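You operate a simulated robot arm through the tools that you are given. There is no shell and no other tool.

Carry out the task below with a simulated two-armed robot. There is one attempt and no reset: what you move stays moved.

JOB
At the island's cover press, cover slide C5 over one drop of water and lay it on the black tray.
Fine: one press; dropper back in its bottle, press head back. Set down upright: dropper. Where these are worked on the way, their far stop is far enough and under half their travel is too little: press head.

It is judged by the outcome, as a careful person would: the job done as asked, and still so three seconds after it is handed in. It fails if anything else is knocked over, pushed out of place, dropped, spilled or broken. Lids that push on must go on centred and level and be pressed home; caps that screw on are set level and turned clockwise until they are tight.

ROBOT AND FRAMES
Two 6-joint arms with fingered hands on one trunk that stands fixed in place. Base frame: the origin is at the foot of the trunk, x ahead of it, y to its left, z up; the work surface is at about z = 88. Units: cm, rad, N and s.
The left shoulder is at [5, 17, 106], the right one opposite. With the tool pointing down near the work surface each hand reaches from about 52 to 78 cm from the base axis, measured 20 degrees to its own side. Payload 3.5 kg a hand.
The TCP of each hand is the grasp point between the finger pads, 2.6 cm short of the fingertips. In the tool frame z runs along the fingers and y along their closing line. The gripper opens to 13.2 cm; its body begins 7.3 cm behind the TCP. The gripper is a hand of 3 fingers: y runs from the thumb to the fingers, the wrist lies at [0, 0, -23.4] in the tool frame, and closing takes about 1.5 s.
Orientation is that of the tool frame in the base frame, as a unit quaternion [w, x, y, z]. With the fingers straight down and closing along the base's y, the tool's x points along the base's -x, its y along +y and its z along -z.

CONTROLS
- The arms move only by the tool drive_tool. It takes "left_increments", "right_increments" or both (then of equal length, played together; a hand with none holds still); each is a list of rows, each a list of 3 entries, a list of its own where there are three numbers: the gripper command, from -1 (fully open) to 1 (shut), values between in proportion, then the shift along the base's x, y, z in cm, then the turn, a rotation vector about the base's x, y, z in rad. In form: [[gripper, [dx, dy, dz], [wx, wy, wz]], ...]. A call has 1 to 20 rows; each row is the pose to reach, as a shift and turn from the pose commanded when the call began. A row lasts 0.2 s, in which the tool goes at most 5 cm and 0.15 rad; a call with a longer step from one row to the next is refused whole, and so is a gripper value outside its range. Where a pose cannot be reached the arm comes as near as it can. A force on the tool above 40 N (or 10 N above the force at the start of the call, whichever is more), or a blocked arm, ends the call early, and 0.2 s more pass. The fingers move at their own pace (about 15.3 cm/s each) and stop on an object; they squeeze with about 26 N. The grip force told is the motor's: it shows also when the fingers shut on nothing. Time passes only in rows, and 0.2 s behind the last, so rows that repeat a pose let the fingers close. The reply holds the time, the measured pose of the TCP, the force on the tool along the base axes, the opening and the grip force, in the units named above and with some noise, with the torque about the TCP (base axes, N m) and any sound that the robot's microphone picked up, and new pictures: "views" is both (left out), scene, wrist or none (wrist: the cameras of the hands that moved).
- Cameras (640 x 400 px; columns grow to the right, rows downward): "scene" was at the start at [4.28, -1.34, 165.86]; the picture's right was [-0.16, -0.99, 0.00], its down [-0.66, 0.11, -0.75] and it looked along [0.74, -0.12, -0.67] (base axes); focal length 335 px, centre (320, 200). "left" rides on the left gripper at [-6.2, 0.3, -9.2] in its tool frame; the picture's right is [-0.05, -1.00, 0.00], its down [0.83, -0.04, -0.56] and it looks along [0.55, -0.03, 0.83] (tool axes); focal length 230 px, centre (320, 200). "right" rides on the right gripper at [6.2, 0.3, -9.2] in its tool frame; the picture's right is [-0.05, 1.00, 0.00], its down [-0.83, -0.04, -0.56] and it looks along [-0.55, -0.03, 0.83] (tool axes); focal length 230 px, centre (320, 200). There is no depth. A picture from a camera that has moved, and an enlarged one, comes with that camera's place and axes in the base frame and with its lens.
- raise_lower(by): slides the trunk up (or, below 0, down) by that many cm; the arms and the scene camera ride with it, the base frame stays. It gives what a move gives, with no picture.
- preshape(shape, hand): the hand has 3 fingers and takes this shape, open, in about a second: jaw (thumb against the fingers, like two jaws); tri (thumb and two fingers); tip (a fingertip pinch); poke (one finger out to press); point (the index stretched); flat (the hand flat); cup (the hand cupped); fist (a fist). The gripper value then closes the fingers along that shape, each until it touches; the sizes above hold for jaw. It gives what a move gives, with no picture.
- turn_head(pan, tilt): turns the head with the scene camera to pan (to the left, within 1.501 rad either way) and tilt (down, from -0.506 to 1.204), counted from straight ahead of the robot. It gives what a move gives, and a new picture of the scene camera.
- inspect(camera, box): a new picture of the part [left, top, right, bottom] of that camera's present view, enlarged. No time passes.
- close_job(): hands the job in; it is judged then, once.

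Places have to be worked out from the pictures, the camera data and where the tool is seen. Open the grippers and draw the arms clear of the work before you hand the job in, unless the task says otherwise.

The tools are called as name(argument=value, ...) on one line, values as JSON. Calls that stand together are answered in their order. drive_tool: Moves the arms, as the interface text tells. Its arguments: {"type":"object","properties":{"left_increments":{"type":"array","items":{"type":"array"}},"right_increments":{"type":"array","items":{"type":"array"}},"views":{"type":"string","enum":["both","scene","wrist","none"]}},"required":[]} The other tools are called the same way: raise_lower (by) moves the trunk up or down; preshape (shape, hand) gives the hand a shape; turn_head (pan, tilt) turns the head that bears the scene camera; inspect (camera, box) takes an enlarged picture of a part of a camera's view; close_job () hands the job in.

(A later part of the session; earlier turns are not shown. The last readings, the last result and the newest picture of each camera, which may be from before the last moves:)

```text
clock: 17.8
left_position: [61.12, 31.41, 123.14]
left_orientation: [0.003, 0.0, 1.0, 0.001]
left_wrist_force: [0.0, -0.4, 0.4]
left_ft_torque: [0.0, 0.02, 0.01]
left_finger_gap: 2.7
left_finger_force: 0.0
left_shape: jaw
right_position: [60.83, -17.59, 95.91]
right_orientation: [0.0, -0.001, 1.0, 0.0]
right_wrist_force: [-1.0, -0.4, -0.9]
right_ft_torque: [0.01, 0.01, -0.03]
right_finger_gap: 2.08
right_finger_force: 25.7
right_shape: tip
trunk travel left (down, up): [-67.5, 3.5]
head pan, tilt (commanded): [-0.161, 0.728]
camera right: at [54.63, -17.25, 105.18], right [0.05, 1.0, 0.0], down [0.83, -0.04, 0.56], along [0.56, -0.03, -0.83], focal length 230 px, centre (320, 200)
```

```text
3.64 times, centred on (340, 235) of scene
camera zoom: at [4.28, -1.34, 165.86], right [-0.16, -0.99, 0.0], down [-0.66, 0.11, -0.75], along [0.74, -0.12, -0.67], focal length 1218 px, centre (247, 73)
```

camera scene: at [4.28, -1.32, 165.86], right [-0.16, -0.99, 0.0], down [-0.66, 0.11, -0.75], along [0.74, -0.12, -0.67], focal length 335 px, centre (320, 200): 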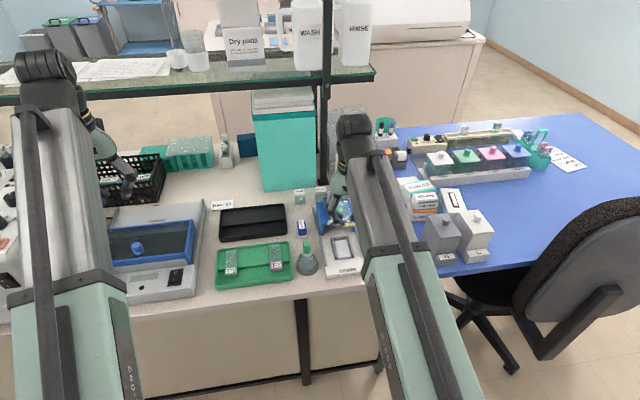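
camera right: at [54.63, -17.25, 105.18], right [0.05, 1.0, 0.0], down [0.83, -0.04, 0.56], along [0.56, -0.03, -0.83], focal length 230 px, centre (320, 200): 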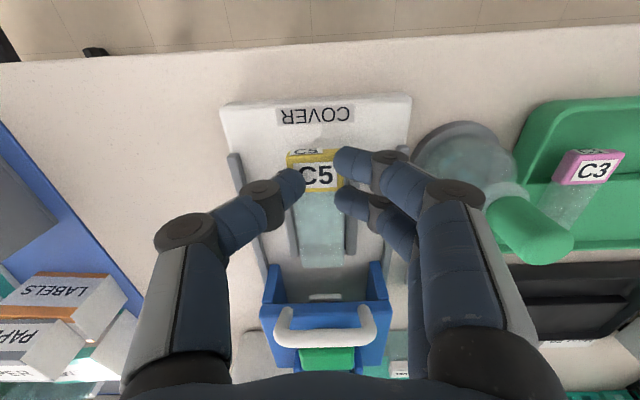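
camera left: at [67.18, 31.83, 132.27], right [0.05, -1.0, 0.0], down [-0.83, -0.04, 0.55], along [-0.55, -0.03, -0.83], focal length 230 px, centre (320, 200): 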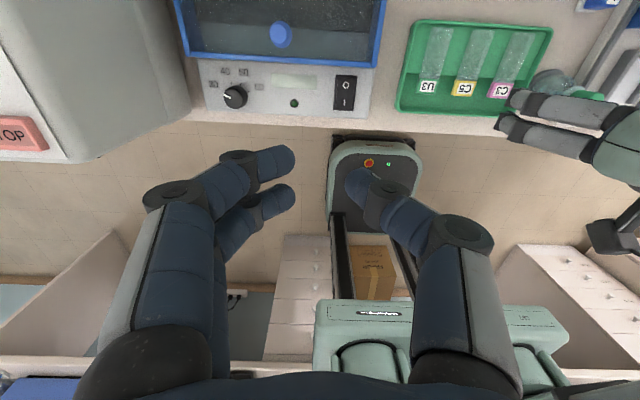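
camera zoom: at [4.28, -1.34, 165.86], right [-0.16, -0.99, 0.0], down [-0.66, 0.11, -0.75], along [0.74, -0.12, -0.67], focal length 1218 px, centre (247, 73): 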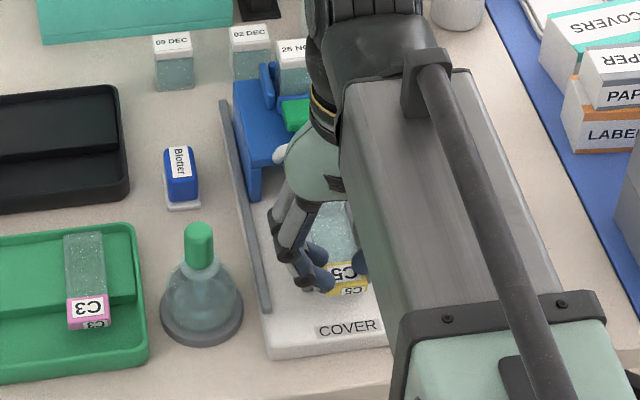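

The slide is centred between the side walls (−17.7 vs −17.8) with its far end about 0.4 cm short of the far wall. I lower it further to just about wall-top height and check.

drive_tool(right_increments=[[0.8, [0, -0.1, -0.6], [0, 0, 0]], [0.8, [0, -0.1, -1.2], [0, 0, 0]], [0.8, [0, -0.1, -1.8], [0, 0, 0]], [0.8, [0, -0.1, -2.4], [0, 0, 0]], [0.8, [0, -0.1, -2.4], [0, 0, 0]]], views="wrist")

inspect(camera="right", box=[240, 120, 400, 300])

```text
clock: 19.0
left_position: [60.83, 31.62, 123.33]
left_orientation: [0.003, 0.0, 1.0, 0.0]
left_wrist_force: [0.2, 0.3, -0.1]
left_ft_torque: [0.01, 0.04, -0.01]
left_finger_gap: 2.67
left_finger_force: 0.0
left_shape: jaw
right_position: [60.67, -17.71, 94.14]
right_orientation: [0.004, 0.0, 1.0, -0.001]
right_wrist_force: [-10.5, -2.0, 27.6]
right_ft_torque: [0.14, -0.09, 0.09]
right_finger_gap: 2.19
right_finger_force: 25.3
right_shape: tip
trunk travel left (down, up): [-67.5, 3.5]
head pan, tilt (commanded): [-0.161, 0.728]
stopped in row 5 (right hand): the force on the tool passed its limit at 41 N (the readings are from after the stop); the commanded pose is now the measured one
camera right: at [54.4, -17.34, 103.35], right [0.05, 1.0, 0.0], down [0.83, -0.04, 0.56], along [0.56, -0.03, -0.83], focal length 230 px, centre (320, 200)
```

right: 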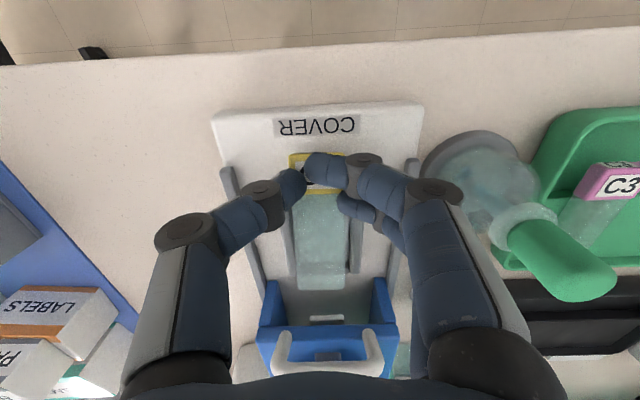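

```text
2.22 times, centred on (320, 210) of right
camera zoom: at [54.4, -17.34, 103.35], right [0.05, 1.0, 0.0], down [0.83, -0.04, 0.56], along [0.56, -0.03, -0.83], focal length 511 px, centre (320, 178)
```

zoom: 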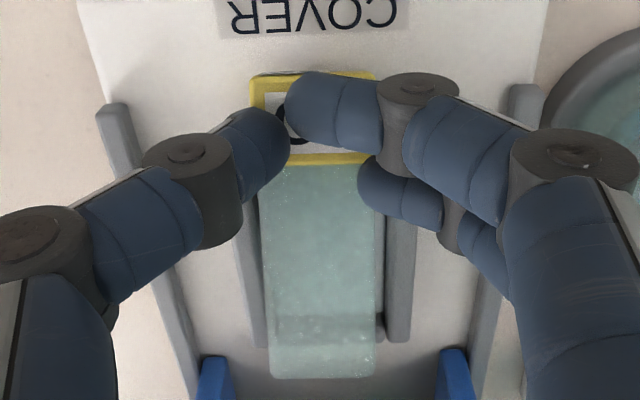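

The slide touched something higher than I assumed (walls reach about z 91, so its end is on the far wall), and one finger rode up on the tab. I ease straight up about 1 cm to relieve the force and look.

drive_tool(right_increments=[[0.8, [0, 0, 0.3], [0, 0, 0]], [0.8, [0, 0, 0.6], [0, 0, 0]], [0.8, [0, 0, 0.9], [0, 0, 0]], [0.8, [0, 0, 0.9], [0, 0, 0]]], views="wrist")

inspect(camera="right", box=[240, 120, 400, 300])

inspect(camera="left", box=[480, 0, 640, 120])

```text
clock: 20.0
left_position: [61.17, 31.39, 123.03]
left_orientation: [0.002, 0.0, 1.0, 0.001]
left_wrist_force: [-0.1, 0.4, 0.6]
left_ft_torque: [-0.01, 0.03, -0.02]
left_finger_gap: 2.7
left_finger_force: 0.0
left_shape: jaw
right_position: [60.92, -17.7, 94.69]
right_orientation: [0.002, 0.0, 1.0, 0.0]
right_wrist_force: [-0.3, -2.0, -0.1]
right_ft_torque: [-0.06, -0.04, 0.01]
right_finger_gap: 1.81
right_finger_force: 25.6
right_shape: tip
trunk travel left (down, up): [-67.5, 3.5]
head pan, tilt (commanded): [-0.161, 0.728]
camera right: at [54.66, -17.34, 103.85], right [0.05, 1.0, 0.0], down [0.83, -0.04, 0.56], along [0.56, -0.03, -0.83], focal length 230 px, centre (320, 200)
```

right: 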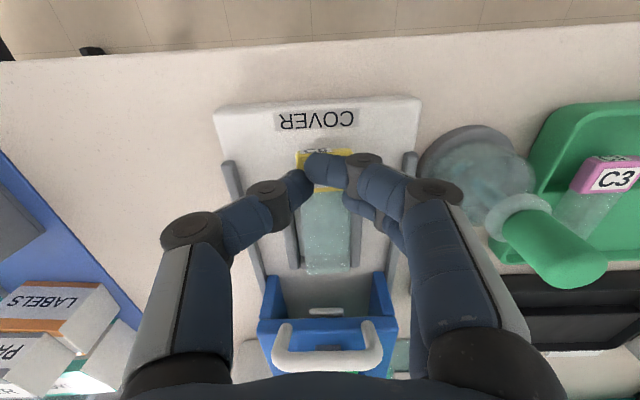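

```text
2.22 times, centred on (320, 210) of right
camera zoom: at [54.66, -17.34, 103.85], right [0.05, 1.0, 0.0], down [0.83, -0.04, 0.56], along [0.56, -0.03, -0.83], focal length 511 px, centre (320, 178)
```

zoom: 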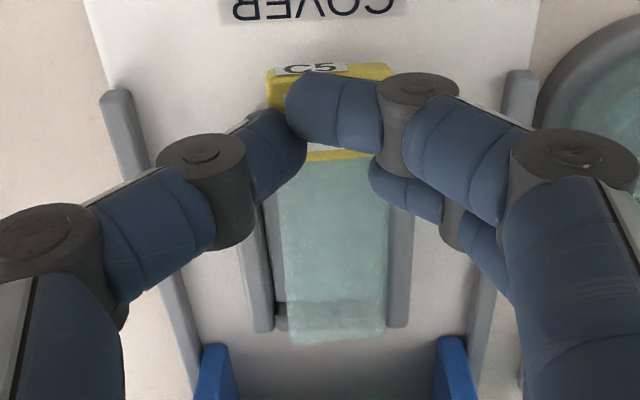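

```text
3.33 times, centred on (560, 60) of left
camera zoom: at [67.19, 31.78, 132.26], right [0.05, -1.0, 0.0], down [-0.83, -0.04, 0.55], along [-0.55, -0.03, -0.83], focal length 767 px, centre (-480, 667)
```

zoom: 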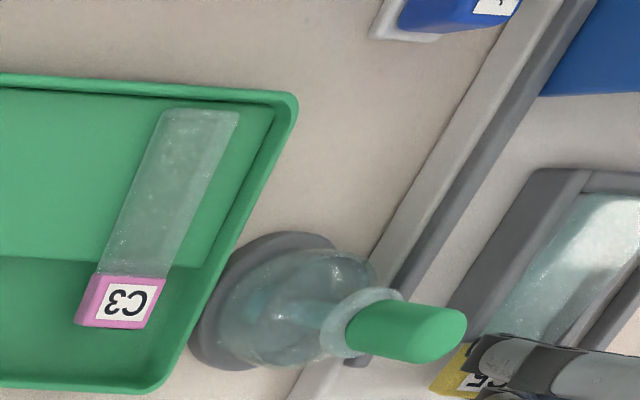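

The slide still seems held, but its attitude is hard to judge from behind. I bring the left hand round with a 90° yaw, fingers open, to use its camera as a side view on the press.

drive_tool(left_increments=[[-1, [0, -2, 0], [0, 0, 0.14]], [-1, [0.5, -5, 0], [0, 0, 0.28]], [-1, [1, -8, 0], [0, 0, 0.42]], [-1, [1.5, -11, 0], [0, 0, 0.56]], [-1, [2, -14, 0], [0, 0, 0.7]], [-1, [2.5, -17, 0], [0, 0, 0.84]], [-1, [3, -20, -1], [0, 0, 0.98]], [-1, [3.5, -23, -3], [0, 0, 1.12]], [-1, [4, -26, -5], [0, 0, 1.26]], [-1, [4.5, -28, -7], [0, 0, 1.4]], [-1, [5, -30, -9], [0, 0, 1.5]], [-1, [5, -31, -10], [0, 0, 1.57]], [-1, [5, -31, -10], [0, 0, 1.57]]], views="both")

inspect(camera="left", box=[200, 140, 440, 300])

```text
clock: 22.8
left_position: [65.64, 7.31, 117.32]
left_orientation: [0.001, -0.598, 0.801, 0.002]
left_wrist_force: [-0.1, 0.4, -0.3]
left_ft_torque: [0.01, -0.03, -0.06]
left_finger_gap: 13.18
left_finger_force: 0.1
left_shape: jaw
left hand out of reach, approached as far as the arm can: row 10, 11, 12, 13
right_position: [60.82, -17.69, 94.71]
right_orientation: [0.002, 0.0, 1.0, 0.0]
right_wrist_force: [-0.6, -2.3, 0.0]
right_ft_torque: [-0.07, 0.0, -0.02]
right_finger_gap: 1.77
right_finger_force: 26.7
right_shape: tip
trunk travel left (down, up): [-67.5, 3.5]
head pan, tilt (commanded): [-0.161, 0.728]
camera scene: at [4.27, -1.39, 165.86], right [-0.16, -0.99, 0.0], down [-0.66, 0.11, -0.75], along [0.74, -0.12, -0.67], focal length 335 px, centre (320, 200)
camera left: at [67.18, 13.18, 126.41], right [0.97, -0.24, 0.0], down [-0.2, -0.81, 0.55], along [-0.13, -0.54, -0.83], focal length 230 px, centre (320, 200)
```

scene: 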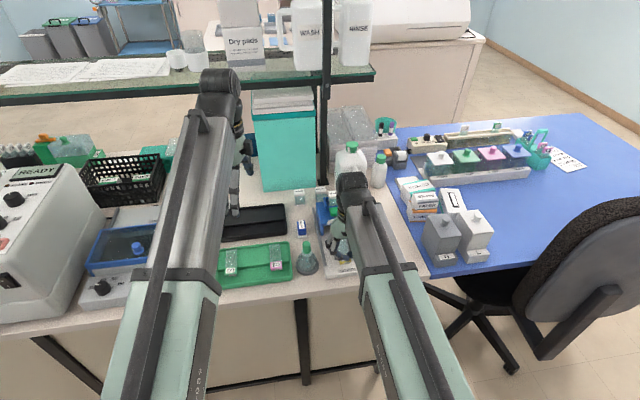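
left: 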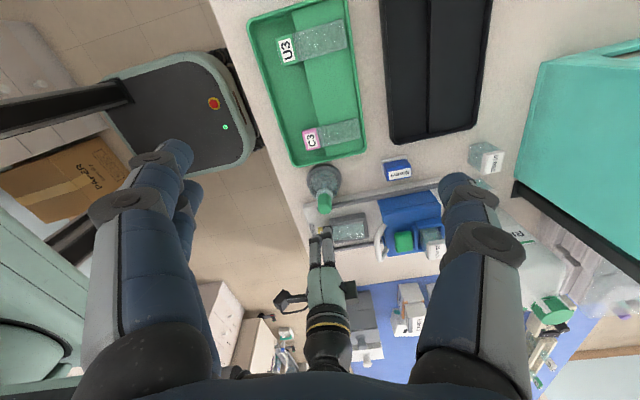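

```text
2.50 times, centred on (320, 220) of left
camera zoom: at [67.18, 13.18, 126.41], right [0.97, -0.24, 0.0], down [-0.2, -0.81, 0.55], along [-0.13, -0.54, -0.83], focal length 575 px, centre (320, 150)
```

zoom: 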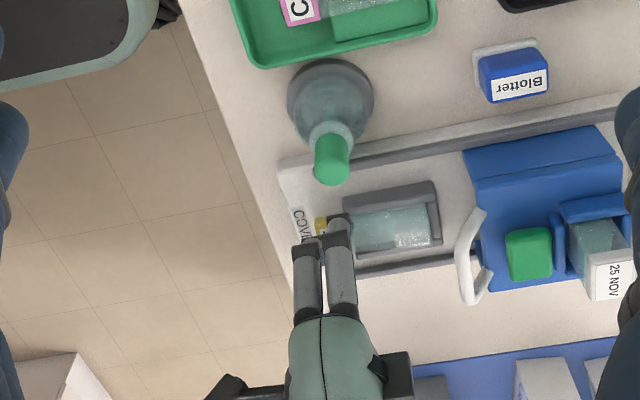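

This side view is very useful. I enlarge the seat region.

inspect(camera="left", box=[300, 195, 400, 265])

inspect(camera="left", box=[305, 205, 375, 250])

```text
5.71 times, centred on (350, 230) of left
camera zoom: at [67.18, 13.18, 126.41], right [0.97, -0.24, 0.0], down [-0.2, -0.81, 0.55], along [-0.13, -0.54, -0.83], focal length 1315 px, centre (149, 29)
```

zoom: 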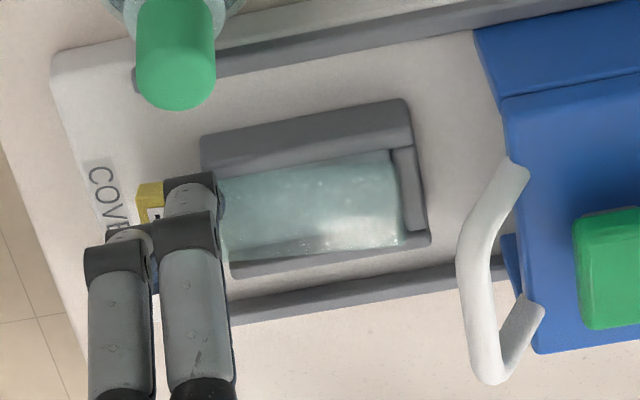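

```text
8.89 times, centred on (340, 228) of left
camera zoom: at [67.18, 13.18, 126.41], right [0.97, -0.24, 0.0], down [-0.2, -0.81, 0.55], along [-0.13, -0.54, -0.83], focal length 2045 px, centre (142, -44)
```

zoom: 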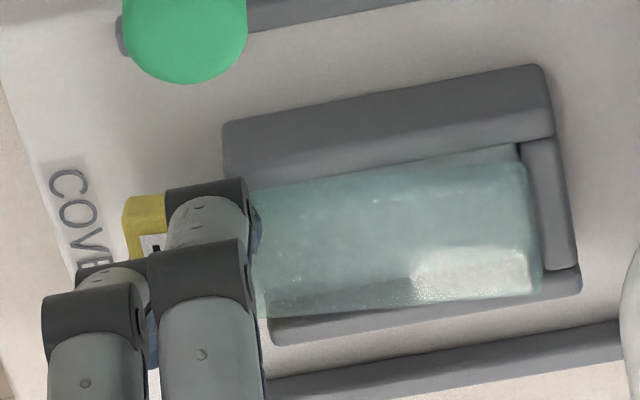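

The enlargements are truly re-rendered, so I take even tighter ones of the slide and the seat walls from both cameras.

inspect(camera="left", box=[330, 208, 374, 240])

inspect(camera="left", box=[312, 215, 342, 240])

inspect(camera="right", box=[280, 200, 370, 290])

inspect(camera="right", box=[280, 130, 370, 210])

```text
12.50 times, centred on (352, 224) of left
camera zoom: at [67.18, 13.18, 126.41], right [0.97, -0.24, 0.0], down [-0.2, -0.81, 0.55], along [-0.13, -0.54, -0.83], focal length 2876 px, centre (-80, -100)
```

zoom: 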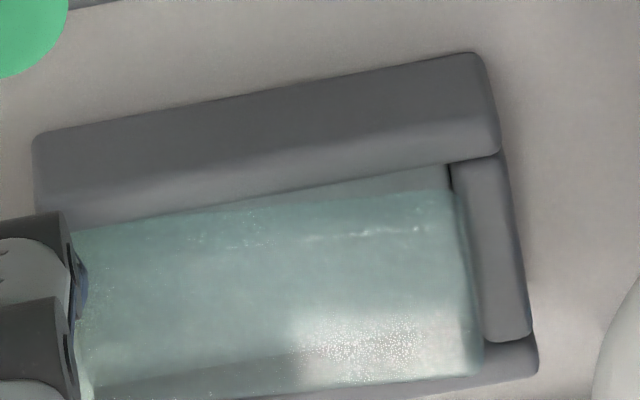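

```text
16.00 times, centred on (327, 228) of left
camera zoom: at [67.18, 13.18, 126.41], right [0.97, -0.24, 0.0], down [-0.2, -0.81, 0.55], along [-0.13, -0.54, -0.83], focal length 3681 px, centre (208, -240)
```

zoom: 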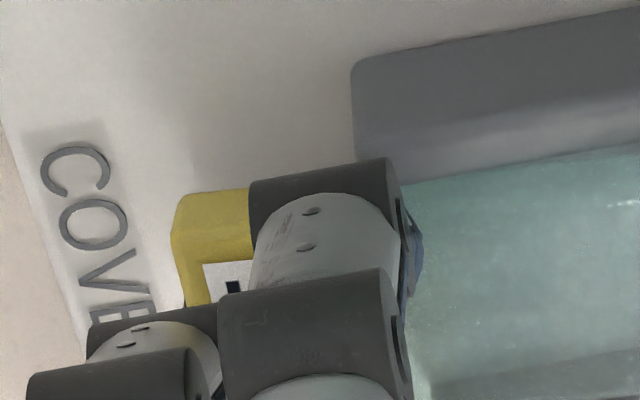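

```text
4.44 times, centred on (325, 245) of right
camera zoom: at [54.64, -17.36, 103.91], right [0.05, 1.0, 0.0], down [0.83, -0.04, 0.56], along [0.56, -0.03, -0.83], focal length 1022 px, centre (298, 0)
```

zoom: 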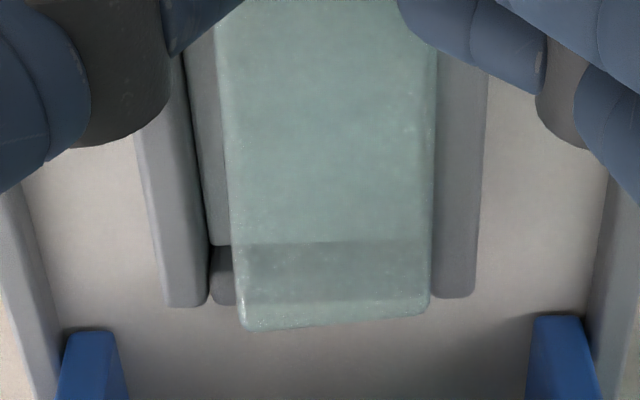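

```text
5.00 times, centred on (325, 170) of right
camera zoom: at [54.64, -17.36, 103.91], right [0.05, 1.0, 0.0], down [0.83, -0.04, 0.56], along [0.56, -0.03, -0.83], focal length 1150 px, centre (295, 350)
```

zoom: 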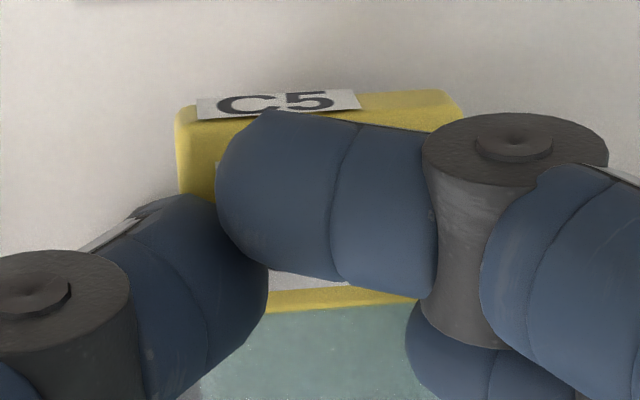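

From the tight views: the seat floor is at z≈91.2 and walls at ≈91.8, and the slide is pitched about 0.1 rad (far end up), 0.25 cm too far to +y and ~0.3 cm too far forward. I shift slightly and rotate the tool 0.1 rad about y to level it over the seat.

drive_tool(right_increments=[[0.8, [0, -0.1, 0.2], [0, 0, 0]], [0.8, [-0.1, -0.25, 0.2], [0, 0, 0]], [0.8, [-0.1, -0.25, 0.2], [0, 0.05, 0]], [0.8, [-0.1, -0.25, 0.2], [0, 0.1, 0]], [0.8, [-0.1, -0.25, 0.2], [0, 0.1, 0]]], views="wrist")

inspect(camera="left", box=[315, 208, 374, 246])

inspect(camera="right", box=[280, 200, 370, 290])

inspect(camera="right", box=[280, 130, 370, 210])

```text
clock: 24.0
left_position: [65.78, 7.27, 117.38]
left_orientation: [0.001, -0.598, 0.801, 0.002]
left_wrist_force: [-0.2, 0.5, -0.1]
left_ft_torque: [0.01, -0.02, 0.01]
left_finger_gap: 13.16
left_finger_force: 0.0
left_shape: jaw
right_position: [60.7, -17.91, 94.99]
right_orientation: [-0.048, 0.001, 0.999, 0.0]
right_wrist_force: [-0.6, -0.5, -0.7]
right_ft_torque: [0.01, 0.01, 0.01]
right_finger_gap: 1.74
right_finger_force: 26.0
right_shape: tip
trunk travel left (down, up): [-67.5, 3.5]
head pan, tilt (commanded): [-0.161, 0.728]
camera right: at [55.48, -17.57, 104.69], right [0.05, 1.0, -0.01], down [0.88, -0.04, 0.47], along [0.47, -0.03, -0.88], focal length 230 px, centre (320, 200)
```

right: 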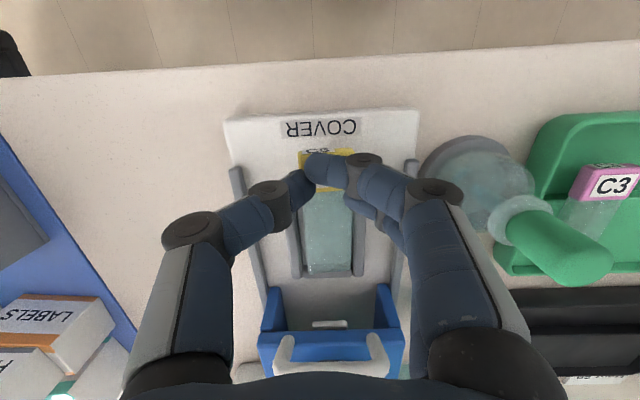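

```text
10.53 times, centred on (344, 227) of left
camera zoom: at [67.18, 13.21, 126.41], right [0.97, -0.24, 0.0], down [-0.2, -0.81, 0.55], along [-0.13, -0.54, -0.83], focal length 2422 px, centre (62, -84)
```

zoom: 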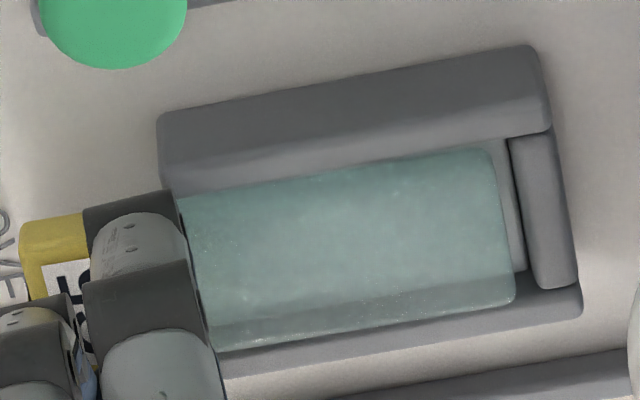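

```text
4.44 times, centred on (325, 245) of right
camera zoom: at [55.48, -17.57, 104.69], right [0.05, 1.0, -0.01], down [0.88, -0.04, 0.47], along [0.47, -0.03, -0.88], focal length 1022 px, centre (298, 0)
```

zoom: 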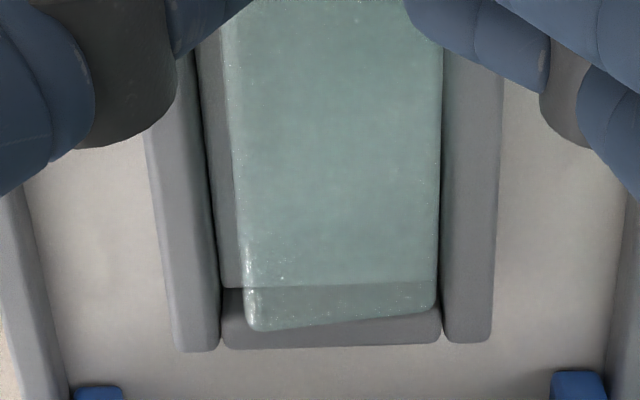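

```text
5.00 times, centred on (325, 170) of right
camera zoom: at [55.48, -17.57, 104.69], right [0.05, 1.0, -0.01], down [0.88, -0.04, 0.47], along [0.47, -0.03, -0.88], focal length 1150 px, centre (295, 350)
```

zoom: 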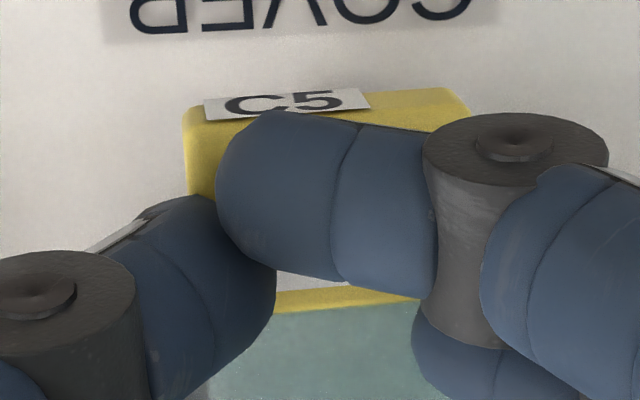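

The far end now clears the far wall; the slide is rolled slightly (+y edge lower) and still ~0.15 cm toward +y. I correct with a small roll about x plus a compensating shift.

drive_tool(right_increments=[[0.8, [0, -0.25, 0.1], [0.06, 0, 0]], [0.8, [0, -0.5, 0.1], [0.12, 0, 0]], [0.8, [0, -0.5, 0.1], [0.12, 0, 0]]], views="wrist")

inspect(camera="left", box=[315, 208, 374, 246])

inspect(camera="right", box=[280, 200, 370, 290])

inspect(camera="right", box=[280, 130, 370, 210])

```text
clock: 24.8
left_position: [65.77, 7.29, 117.33]
left_orientation: [0.001, -0.598, 0.801, 0.002]
left_wrist_force: [-0.8, 0.1, 0.1]
left_ft_torque: [0.0, 0.04, 0.04]
left_finger_gap: 13.19
left_finger_force: 0.1
left_shape: jaw
right_position: [60.76, -18.43, 94.92]
right_orientation: [-0.049, -0.003, 0.997, 0.061]
right_wrist_force: [0.4, 0.1, -0.8]
right_ft_torque: [-0.01, 0.01, 0.0]
right_finger_gap: 1.72
right_finger_force: 25.8
right_shape: tip
trunk travel left (down, up): [-67.5, 3.5]
head pan, tilt (commanded): [-0.161, 0.728]
camera right: at [55.5, -19.28, 104.76], right [0.05, 0.99, 0.12], down [0.88, -0.1, 0.46], along [0.47, 0.08, -0.88], focal length 230 px, centre (320, 200)
```

right: 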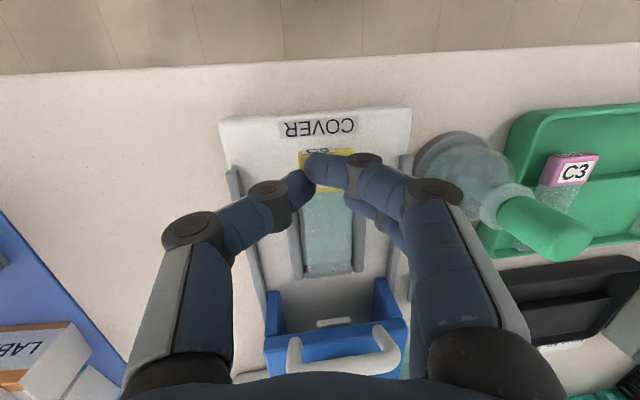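

```text
10.53 times, centred on (344, 227) of left
camera zoom: at [67.19, 13.22, 126.41], right [0.97, -0.24, 0.0], down [-0.2, -0.81, 0.55], along [-0.13, -0.54, -0.83], focal length 2422 px, centre (62, -84)
```

zoom: 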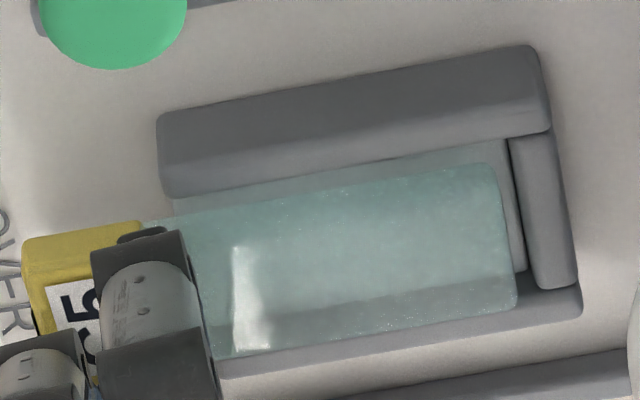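

```text
4.44 times, centred on (325, 245) of right
camera zoom: at [55.5, -19.28, 104.76], right [0.05, 0.99, 0.12], down [0.88, -0.1, 0.46], along [0.47, 0.08, -0.88], focal length 1022 px, centre (298, 0)
```

zoom: 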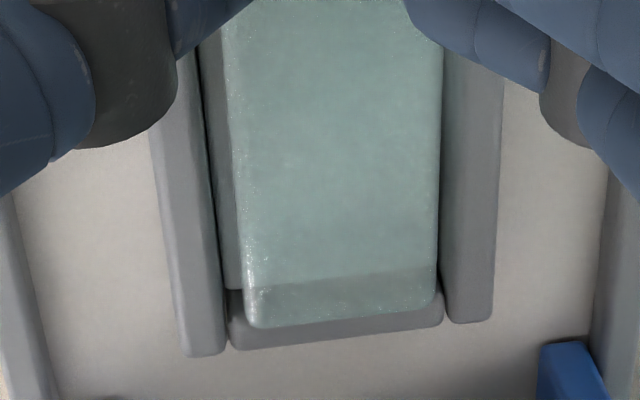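

```text
5.00 times, centred on (325, 170) of right
camera zoom: at [55.5, -19.28, 104.76], right [0.05, 0.99, 0.12], down [0.88, -0.1, 0.46], along [0.47, 0.08, -0.88], focal length 1150 px, centre (295, 350)
```

zoom: 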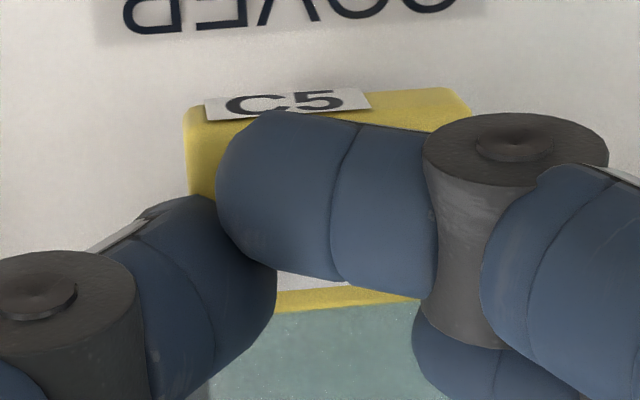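

The slide is now level and parallel to the seat, about 1 cm above its floor and centred within 0.1 cm. I lower a little more, in small steps, watching for contact of the fingertip with the wall end.

drive_tool(right_increments=[[0.8, [0, -0.05, -0.15], [0, 0, 0]], [0.8, [0, -0.08, -0.3], [0, 0, 0]], [0.8, [0, -0.08, -0.3], [0, 0, 0]]], views="none")

inspect(camera="left", box=[315, 208, 374, 246])

inspect(camera="right", box=[280, 200, 370, 290])

```text
clock: 25.6
left_position: [65.78, 7.33, 117.31]
left_orientation: [0.001, -0.598, 0.802, 0.001]
left_wrist_force: [-0.1, 0.1, -0.5]
left_ft_torque: [-0.01, 0.01, 0.0]
left_finger_gap: 13.19
left_finger_force: 0.0
left_shape: jaw
right_position: [60.79, -18.41, 94.71]
right_orientation: [-0.049, -0.004, 0.997, 0.06]
right_wrist_force: [-0.2, -1.2, -0.1]
right_ft_torque: [-0.01, 0.03, -0.01]
right_finger_gap: 1.74
right_finger_force: 26.3
right_shape: tip
trunk travel left (down, up): [-67.5, 3.5]
head pan, tilt (commanded): [-0.161, 0.728]
```

```text
10.53 times, centred on (344, 227) of left
camera zoom: at [67.19, 13.21, 126.41], right [0.97, -0.24, 0.0], down [-0.2, -0.81, 0.55], along [-0.13, -0.54, -0.83], focal length 2422 px, centre (62, -84)
```

zoom: 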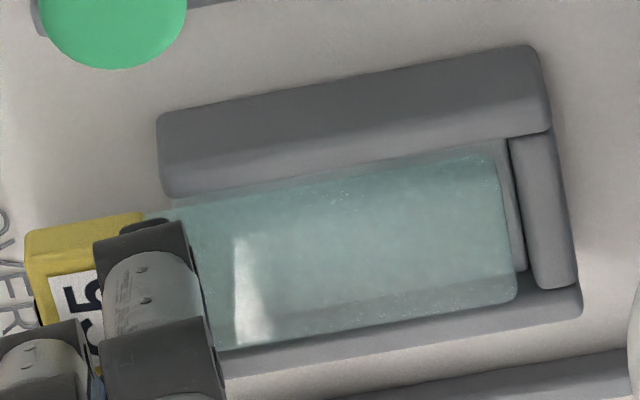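

```text
4.44 times, centred on (325, 245) of right
camera zoom: at [55.53, -19.35, 104.44], right [0.05, 0.99, 0.11], down [0.88, -0.1, 0.46], along [0.47, 0.08, -0.88], focal length 1022 px, centre (298, 0)
```

zoom: 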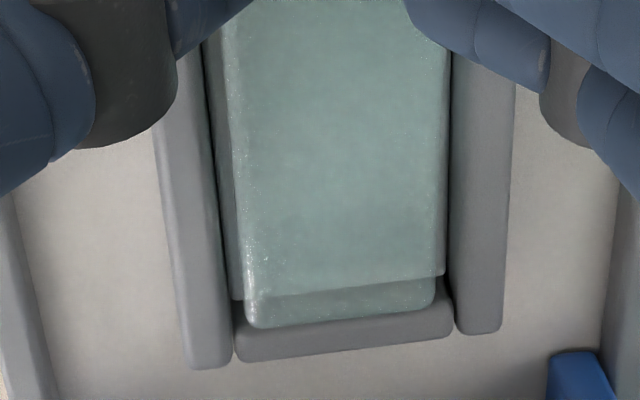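

No contact yet and the slide is nicely centred. I lower another 0.3 cm.

drive_tool(right_increments=[[0.8, [0, 0, -0.15], [0, 0, 0]], [0.8, [0, 0, -0.3], [0, 0, 0]], [0.8, [0, 0, -0.3], [0, 0, 0]]], views="none")

inspect(camera="left", box=[315, 208, 374, 246])

inspect(camera="right", box=[280, 200, 370, 290])

```text
clock: 26.4
left_position: [65.65, 7.31, 117.39]
left_orientation: [0.001, -0.598, 0.802, 0.001]
left_wrist_force: [-0.3, 0.7, 0.1]
left_ft_torque: [0.02, 0.0, 0.0]
left_finger_gap: 13.19
left_finger_force: 0.1
left_shape: jaw
right_position: [60.74, -18.42, 94.48]
right_orientation: [-0.048, -0.003, 0.997, 0.06]
right_wrist_force: [-0.6, -0.9, 10.6]
right_ft_torque: [0.18, -0.04, -0.02]
right_finger_gap: 1.79
right_finger_force: 26.5
right_shape: tip
trunk travel left (down, up): [-67.5, 3.5]
head pan, tilt (commanded): [-0.161, 0.728]
```

```text
10.53 times, centred on (344, 227) of left
camera zoom: at [67.12, 13.22, 126.46], right [0.97, -0.24, 0.0], down [-0.2, -0.81, 0.55], along [-0.13, -0.54, -0.83], focal length 2422 px, centre (62, -84)
```

zoom: 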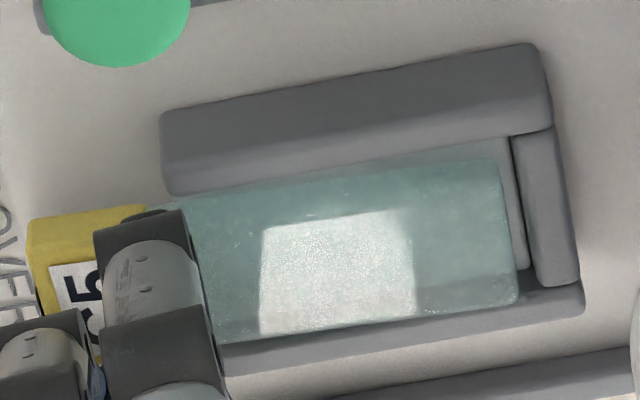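

```text
4.44 times, centred on (325, 245) of right
camera zoom: at [55.48, -19.33, 104.22], right [0.05, 0.99, 0.11], down [0.88, -0.1, 0.47], along [0.47, 0.08, -0.88], focal length 1022 px, centre (298, 0)
```

zoom: 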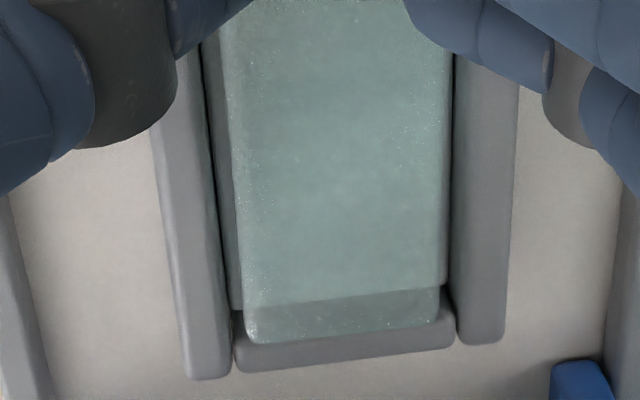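

A light 10 N contact appears, with the slide just within the walls. I release it slowly so it settles into the seat.

drive_tool(right_increments=[[0.65, [0, 0, 0.05], [0, 0, 0]], [0.55, [0, 0, 0.05], [0, 0, 0]], [0.45, [0, 0, 0.05], [0, 0, 0]], [0.35, [0, 0, 0.05], [0, 0, 0]], [0.3, [0, 0, 0.05], [0, 0, 0]], [0.3, [0, 0, 0.05], [0, 0, 0]]], views="wrist")

inspect(camera="left", box=[315, 208, 374, 246])

inspect(camera="right", box=[270, 130, 380, 290])

```text
clock: 27.8
left_position: [65.8, 7.27, 117.35]
left_orientation: [0.0, -0.598, 0.802, 0.002]
left_wrist_force: [0.5, -0.3, -0.2]
left_ft_torque: [0.02, 0.03, -0.03]
left_finger_gap: 13.2
left_finger_force: 0.0
left_shape: jaw
right_position: [60.79, -18.6, 94.41]
right_orientation: [-0.048, -0.003, 0.997, 0.06]
right_wrist_force: [0.3, 0.8, -1.0]
right_ft_torque: [-0.02, 0.04, 0.02]
right_finger_gap: 4.59
right_finger_force: 0.0
right_shape: tip
trunk travel left (down, up): [-67.5, 3.5]
head pan, tilt (commanded): [-0.161, 0.728]
camera right: at [55.51, -19.36, 104.2], right [0.05, 0.99, 0.11], down [0.88, -0.1, 0.46], along [0.47, 0.08, -0.88], focal length 230 px, centre (320, 200)
```

right: 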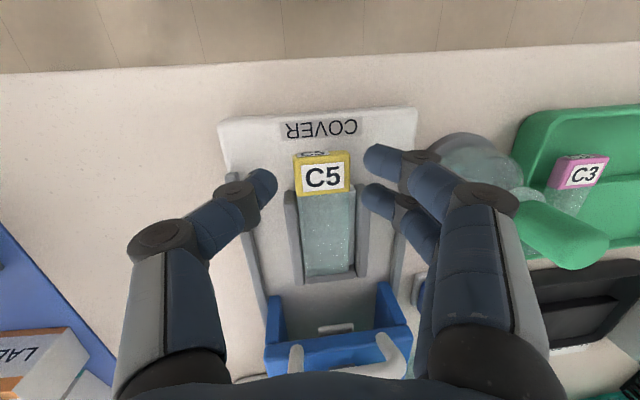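

```text
10.53 times, centred on (344, 227) of left
camera zoom: at [67.18, 13.21, 126.41], right [0.97, -0.24, 0.0], down [-0.2, -0.81, 0.55], along [-0.13, -0.54, -0.83], focal length 2422 px, centre (62, -84)
```

zoom: 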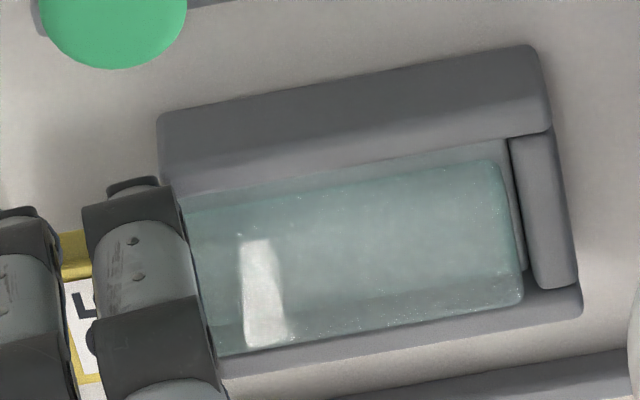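

```text
2.50 times, centred on (325, 210) of right
camera zoom: at [55.51, -19.36, 104.2], right [0.05, 0.99, 0.11], down [0.88, -0.1, 0.46], along [0.47, 0.08, -0.88], focal length 575 px, centre (308, 175)
```

zoom: 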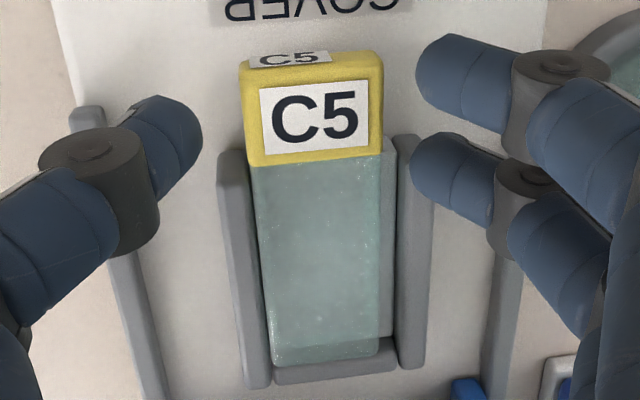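

C5 has settled neatly in the seat, tab out front, far end at the far wall. I lift the right hand straight up, restoring its vertical orientation, and look at the seat and bottle.

drive_tool(right_increments=[[0.3, [0, 0, 1], [0, 0, 0]], [0.3, [0, 0.1, 2.5], [0, 0, 0]], [0.2, [0, 0.2, 5], [-0.06, -0.05, 0]], [0, [0, 0.3, 8], [-0.12, -0.1, 0]], [0, [0, 0.3, 11], [-0.12, -0.1, 0]], [0, [0, 0.3, 14], [-0.12, -0.1, 0]], [0, [0, 0.3, 14], [-0.12, -0.1, 0]]], views="both")

inspect(camera="left", box=[290, 150, 390, 260])

inspect(camera="right", box=[250, 60, 450, 200])

inspect(camera="scene", box=[285, 220, 365, 280])

```text
clock: 29.4
left_position: [65.69, 7.13, 117.25]
left_orientation: [0.002, -0.597, 0.802, 0.002]
left_wrist_force: [-0.1, -1.0, 1.5]
left_ft_torque: [0.02, 0.01, 0.0]
left_finger_gap: 13.18
left_finger_force: 0.1
left_shape: jaw
right_position: [60.79, -18.21, 108.52]
right_orientation: [0.002, -0.003, 1.0, -0.001]
right_wrist_force: [0.2, 0.6, -1.0]
right_ft_torque: [-0.02, 0.03, 0.01]
right_finger_gap: 6.55
right_finger_force: 0.0
right_shape: tip
trunk travel left (down, up): [-67.5, 3.5]
head pan, tilt (commanded): [-0.161, 0.728]
camera scene: at [4.29, -1.34, 165.86], right [-0.16, -0.99, 0.0], down [-0.66, 0.11, -0.75], along [0.74, -0.12, -0.67], focal length 335 px, centre (320, 200)
camera right: at [54.54, -17.92, 117.69], right [0.05, 1.0, 0.0], down [0.83, -0.04, 0.56], along [0.56, -0.03, -0.83], focal length 230 px, centre (320, 200)
```

scene: 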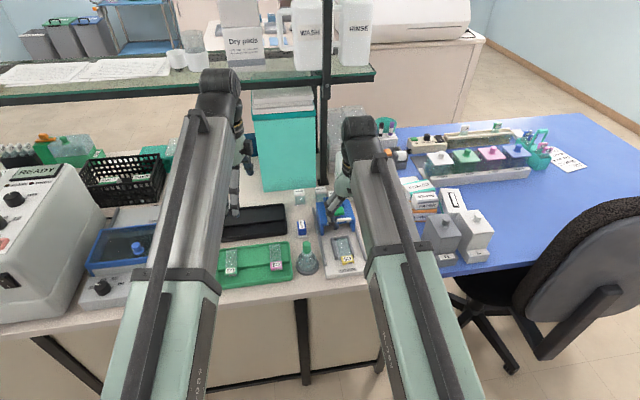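
right: 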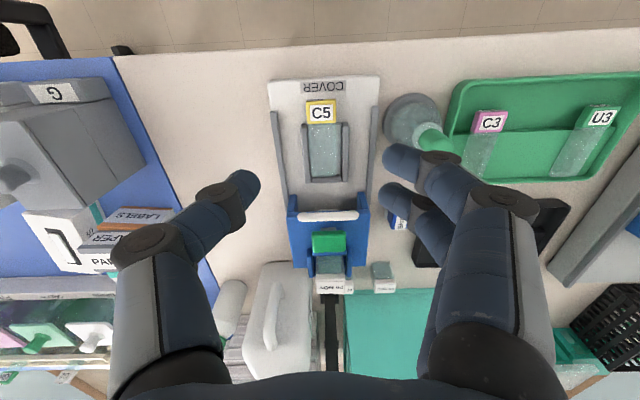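

```text
3.64 times, centred on (340, 205) of left
camera zoom: at [67.19, 13.21, 126.41], right [0.97, -0.24, 0.0], down [-0.2, -0.81, 0.55], along [-0.13, -0.54, -0.83], focal length 837 px, centre (247, 182)
```

zoom: 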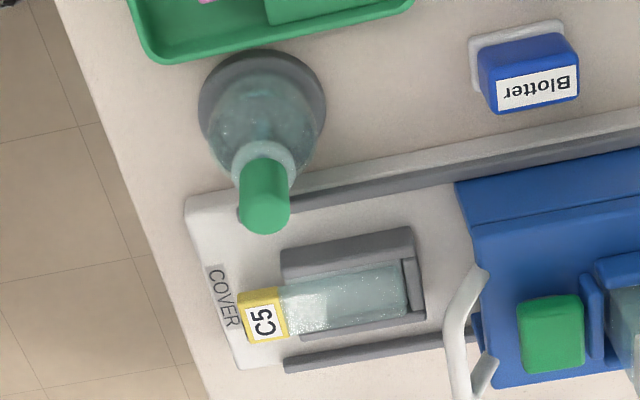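

```text
2.86 times, centred on (350, 130) of right
camera zoom: at [54.54, -17.92, 117.69], right [0.05, 1.0, 0.0], down [0.83, -0.04, 0.56], along [0.56, -0.03, -0.83], focal length 657 px, centre (234, 400)
```

zoom: 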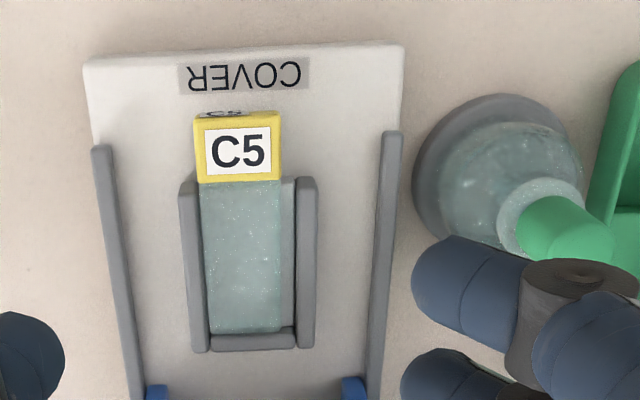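

```text
6.67 times, centred on (325, 250) of scene
camera zoom: at [4.29, -1.34, 165.86], right [-0.16, -0.99, 0.0], down [-0.66, 0.11, -0.75], along [0.74, -0.12, -0.67], focal length 2233 px, centre (287, -133)
```

zoom: 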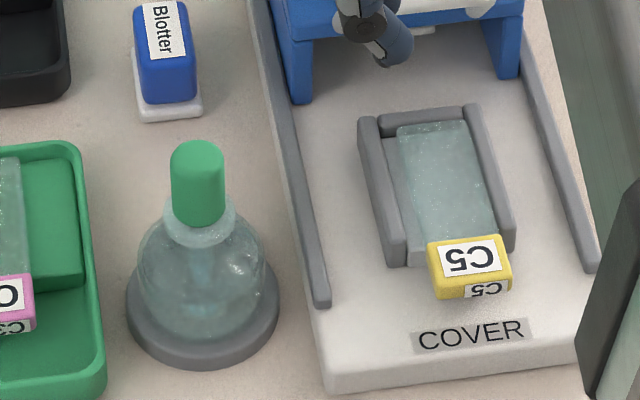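

C5 sits well in the seat. The dropper bulb measures: centre about (63.0, -7.05), top z≈98, bulb 95.3–98, diameter ≈2.1. I move the right hand above it and check alignment.

drive_tool(right_increments=[[0, [0.5, 3, 0.5], [0, 0, 0]], [0.1, [1, 6, 0.5], [0, 0, 0]], [0.2, [1.6, 9, 0.5], [0, 0, 0]], [0.3, [2.2, 11.1, 0.5], [0, 0, 0]], [0.3, [2.2, 11.1, 0.5], [0, 0, 0]], [0.3, [2.2, 11.1, 0.5], [0, 0, 0]]], views="wrist")

inspect(camera="right", box=[260, 90, 380, 200])

inspect(camera="left", box=[270, 130, 390, 230])

```text
clock: 30.8
left_position: [65.74, 7.3, 117.27]
left_orientation: [0.001, -0.598, 0.802, 0.002]
left_wrist_force: [-1.1, -0.3, 0.6]
left_ft_torque: [-0.01, 0.02, 0.0]
left_finger_gap: 13.2
left_finger_force: 0.1
left_shape: jaw
right_position: [62.91, -6.96, 109.09]
right_orientation: [0.002, -0.004, 1.0, 0.001]
right_wrist_force: [-0.1, 1.0, -0.3]
right_ft_torque: [-0.02, -0.02, 0.0]
right_finger_gap: 4.64
right_finger_force: 0.0
right_shape: tip
trunk travel left (down, up): [-67.5, 3.5]
head pan, tilt (commanded): [-0.161, 0.728]
camera right: at [56.71, -6.75, 118.27], right [0.05, 1.0, 0.0], down [0.83, -0.04, 0.56], along [0.56, -0.03, -0.83], focal length 230 px, centre (320, 200)
```

right: 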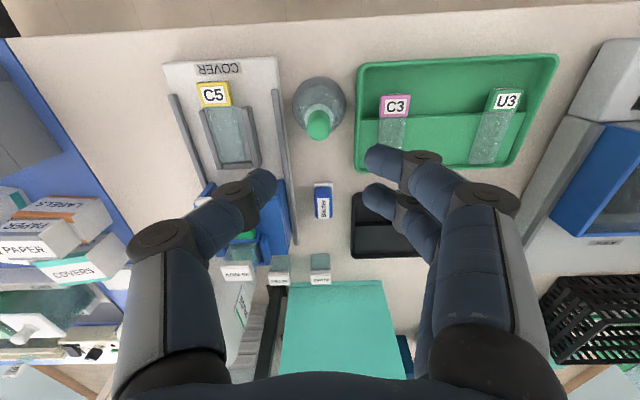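

```text
3.64 times, centred on (320, 145) of right
camera zoom: at [56.71, -6.75, 118.27], right [0.05, 1.0, 0.0], down [0.83, -0.04, 0.56], along [0.56, -0.03, -0.83], focal length 837 px, centre (320, 400)
```

zoom: 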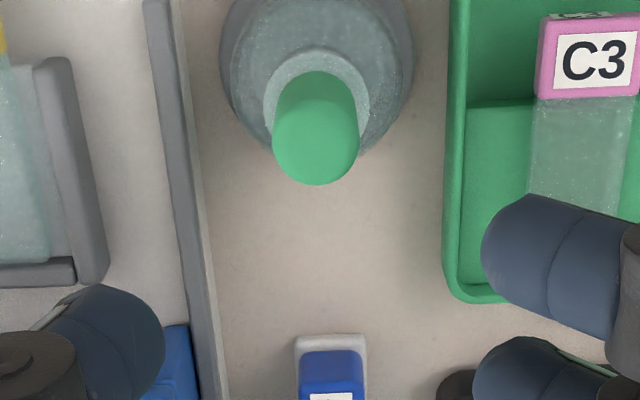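

```text
4.00 times, centred on (330, 180) of left
camera zoom: at [67.18, 13.22, 126.41], right [0.97, -0.24, 0.0], down [-0.2, -0.81, 0.55], along [-0.13, -0.54, -0.83], focal length 920 px, centre (280, 280)
```

zoom: 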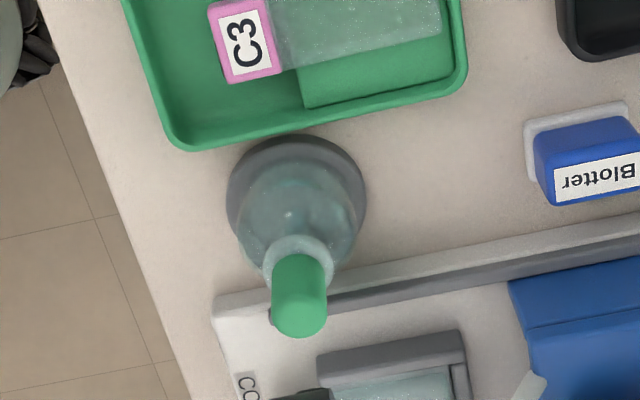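

The bulb is almost straight below; I need about -0.15 cm in y. I descend to just above the bulb with the fingers straddling it and check.

drive_tool(right_increments=[[0.3, [0, -0.1, -2], [0, 0, 0]], [0.3, [0.05, -0.15, -5], [0, 0, 0]], [0.3, [0.05, -0.15, -7], [0, 0, 0]], [0.3, [0.05, -0.15, -8], [0, 0, 0]], [0.3, [0.05, -0.15, -8], [0, 0, 0]]], views="wrist")

inspect(camera="right", box=[240, 100, 400, 230])

inspect(camera="left", box=[270, 130, 390, 230])

```text
clock: 32.0
left_position: [65.77, 7.21, 117.25]
left_orientation: [0.001, -0.598, 0.802, 0.002]
left_wrist_force: [-0.1, 0.7, 0.1]
left_ft_torque: [0.03, -0.01, 0.0]
left_finger_gap: 13.17
left_finger_force: 0.0
left_shape: jaw
right_position: [63.02, -7.13, 101.0]
right_orientation: [0.002, -0.003, 1.0, -0.001]
right_wrist_force: [1.3, 0.3, 0.5]
right_ft_torque: [0.02, 0.01, 0.03]
right_finger_gap: 4.67
right_finger_force: 0.1
right_shape: tip
trunk travel left (down, up): [-67.5, 3.5]
head pan, tilt (commanded): [-0.161, 0.728]
camera right: at [56.8, -6.91, 110.18], right [0.05, 1.0, 0.0], down [0.83, -0.04, 0.56], along [0.56, -0.03, -0.83], focal length 230 px, centre (320, 200)
```

right: 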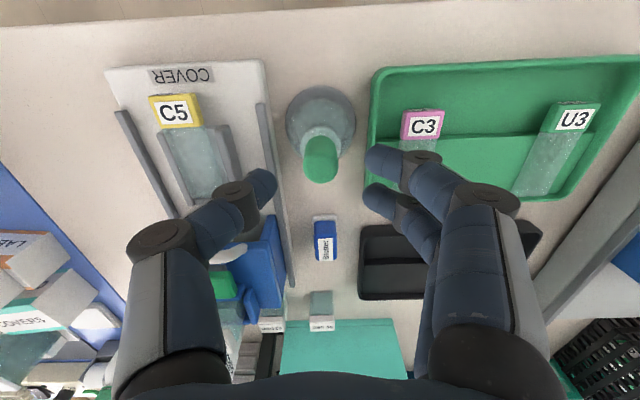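

```text
3.08 times, centred on (320, 165) of right
camera zoom: at [56.8, -6.91, 110.18], right [0.05, 1.0, 0.0], down [0.83, -0.04, 0.56], along [0.56, -0.03, -0.83], focal length 708 px, centre (320, 308)
```

zoom: 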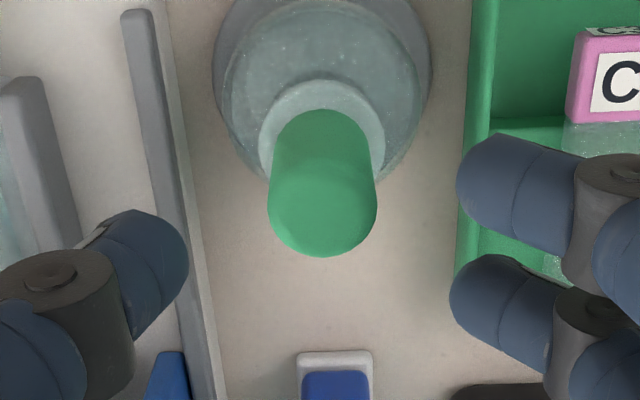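

```text
4.00 times, centred on (330, 180) of left
camera zoom: at [67.18, 13.21, 126.41], right [0.97, -0.24, 0.0], down [-0.2, -0.81, 0.55], along [-0.13, -0.54, -0.83], focal length 920 px, centre (280, 280)
```

zoom: 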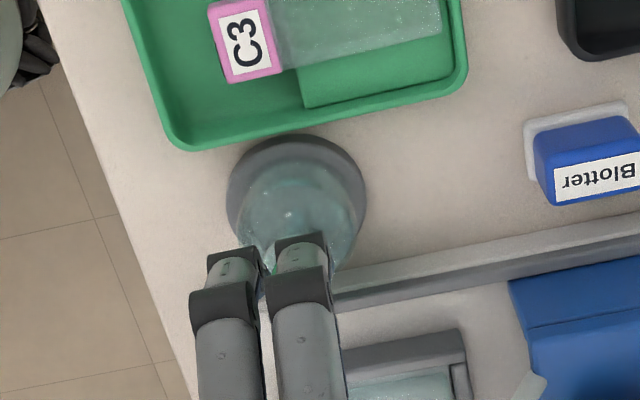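

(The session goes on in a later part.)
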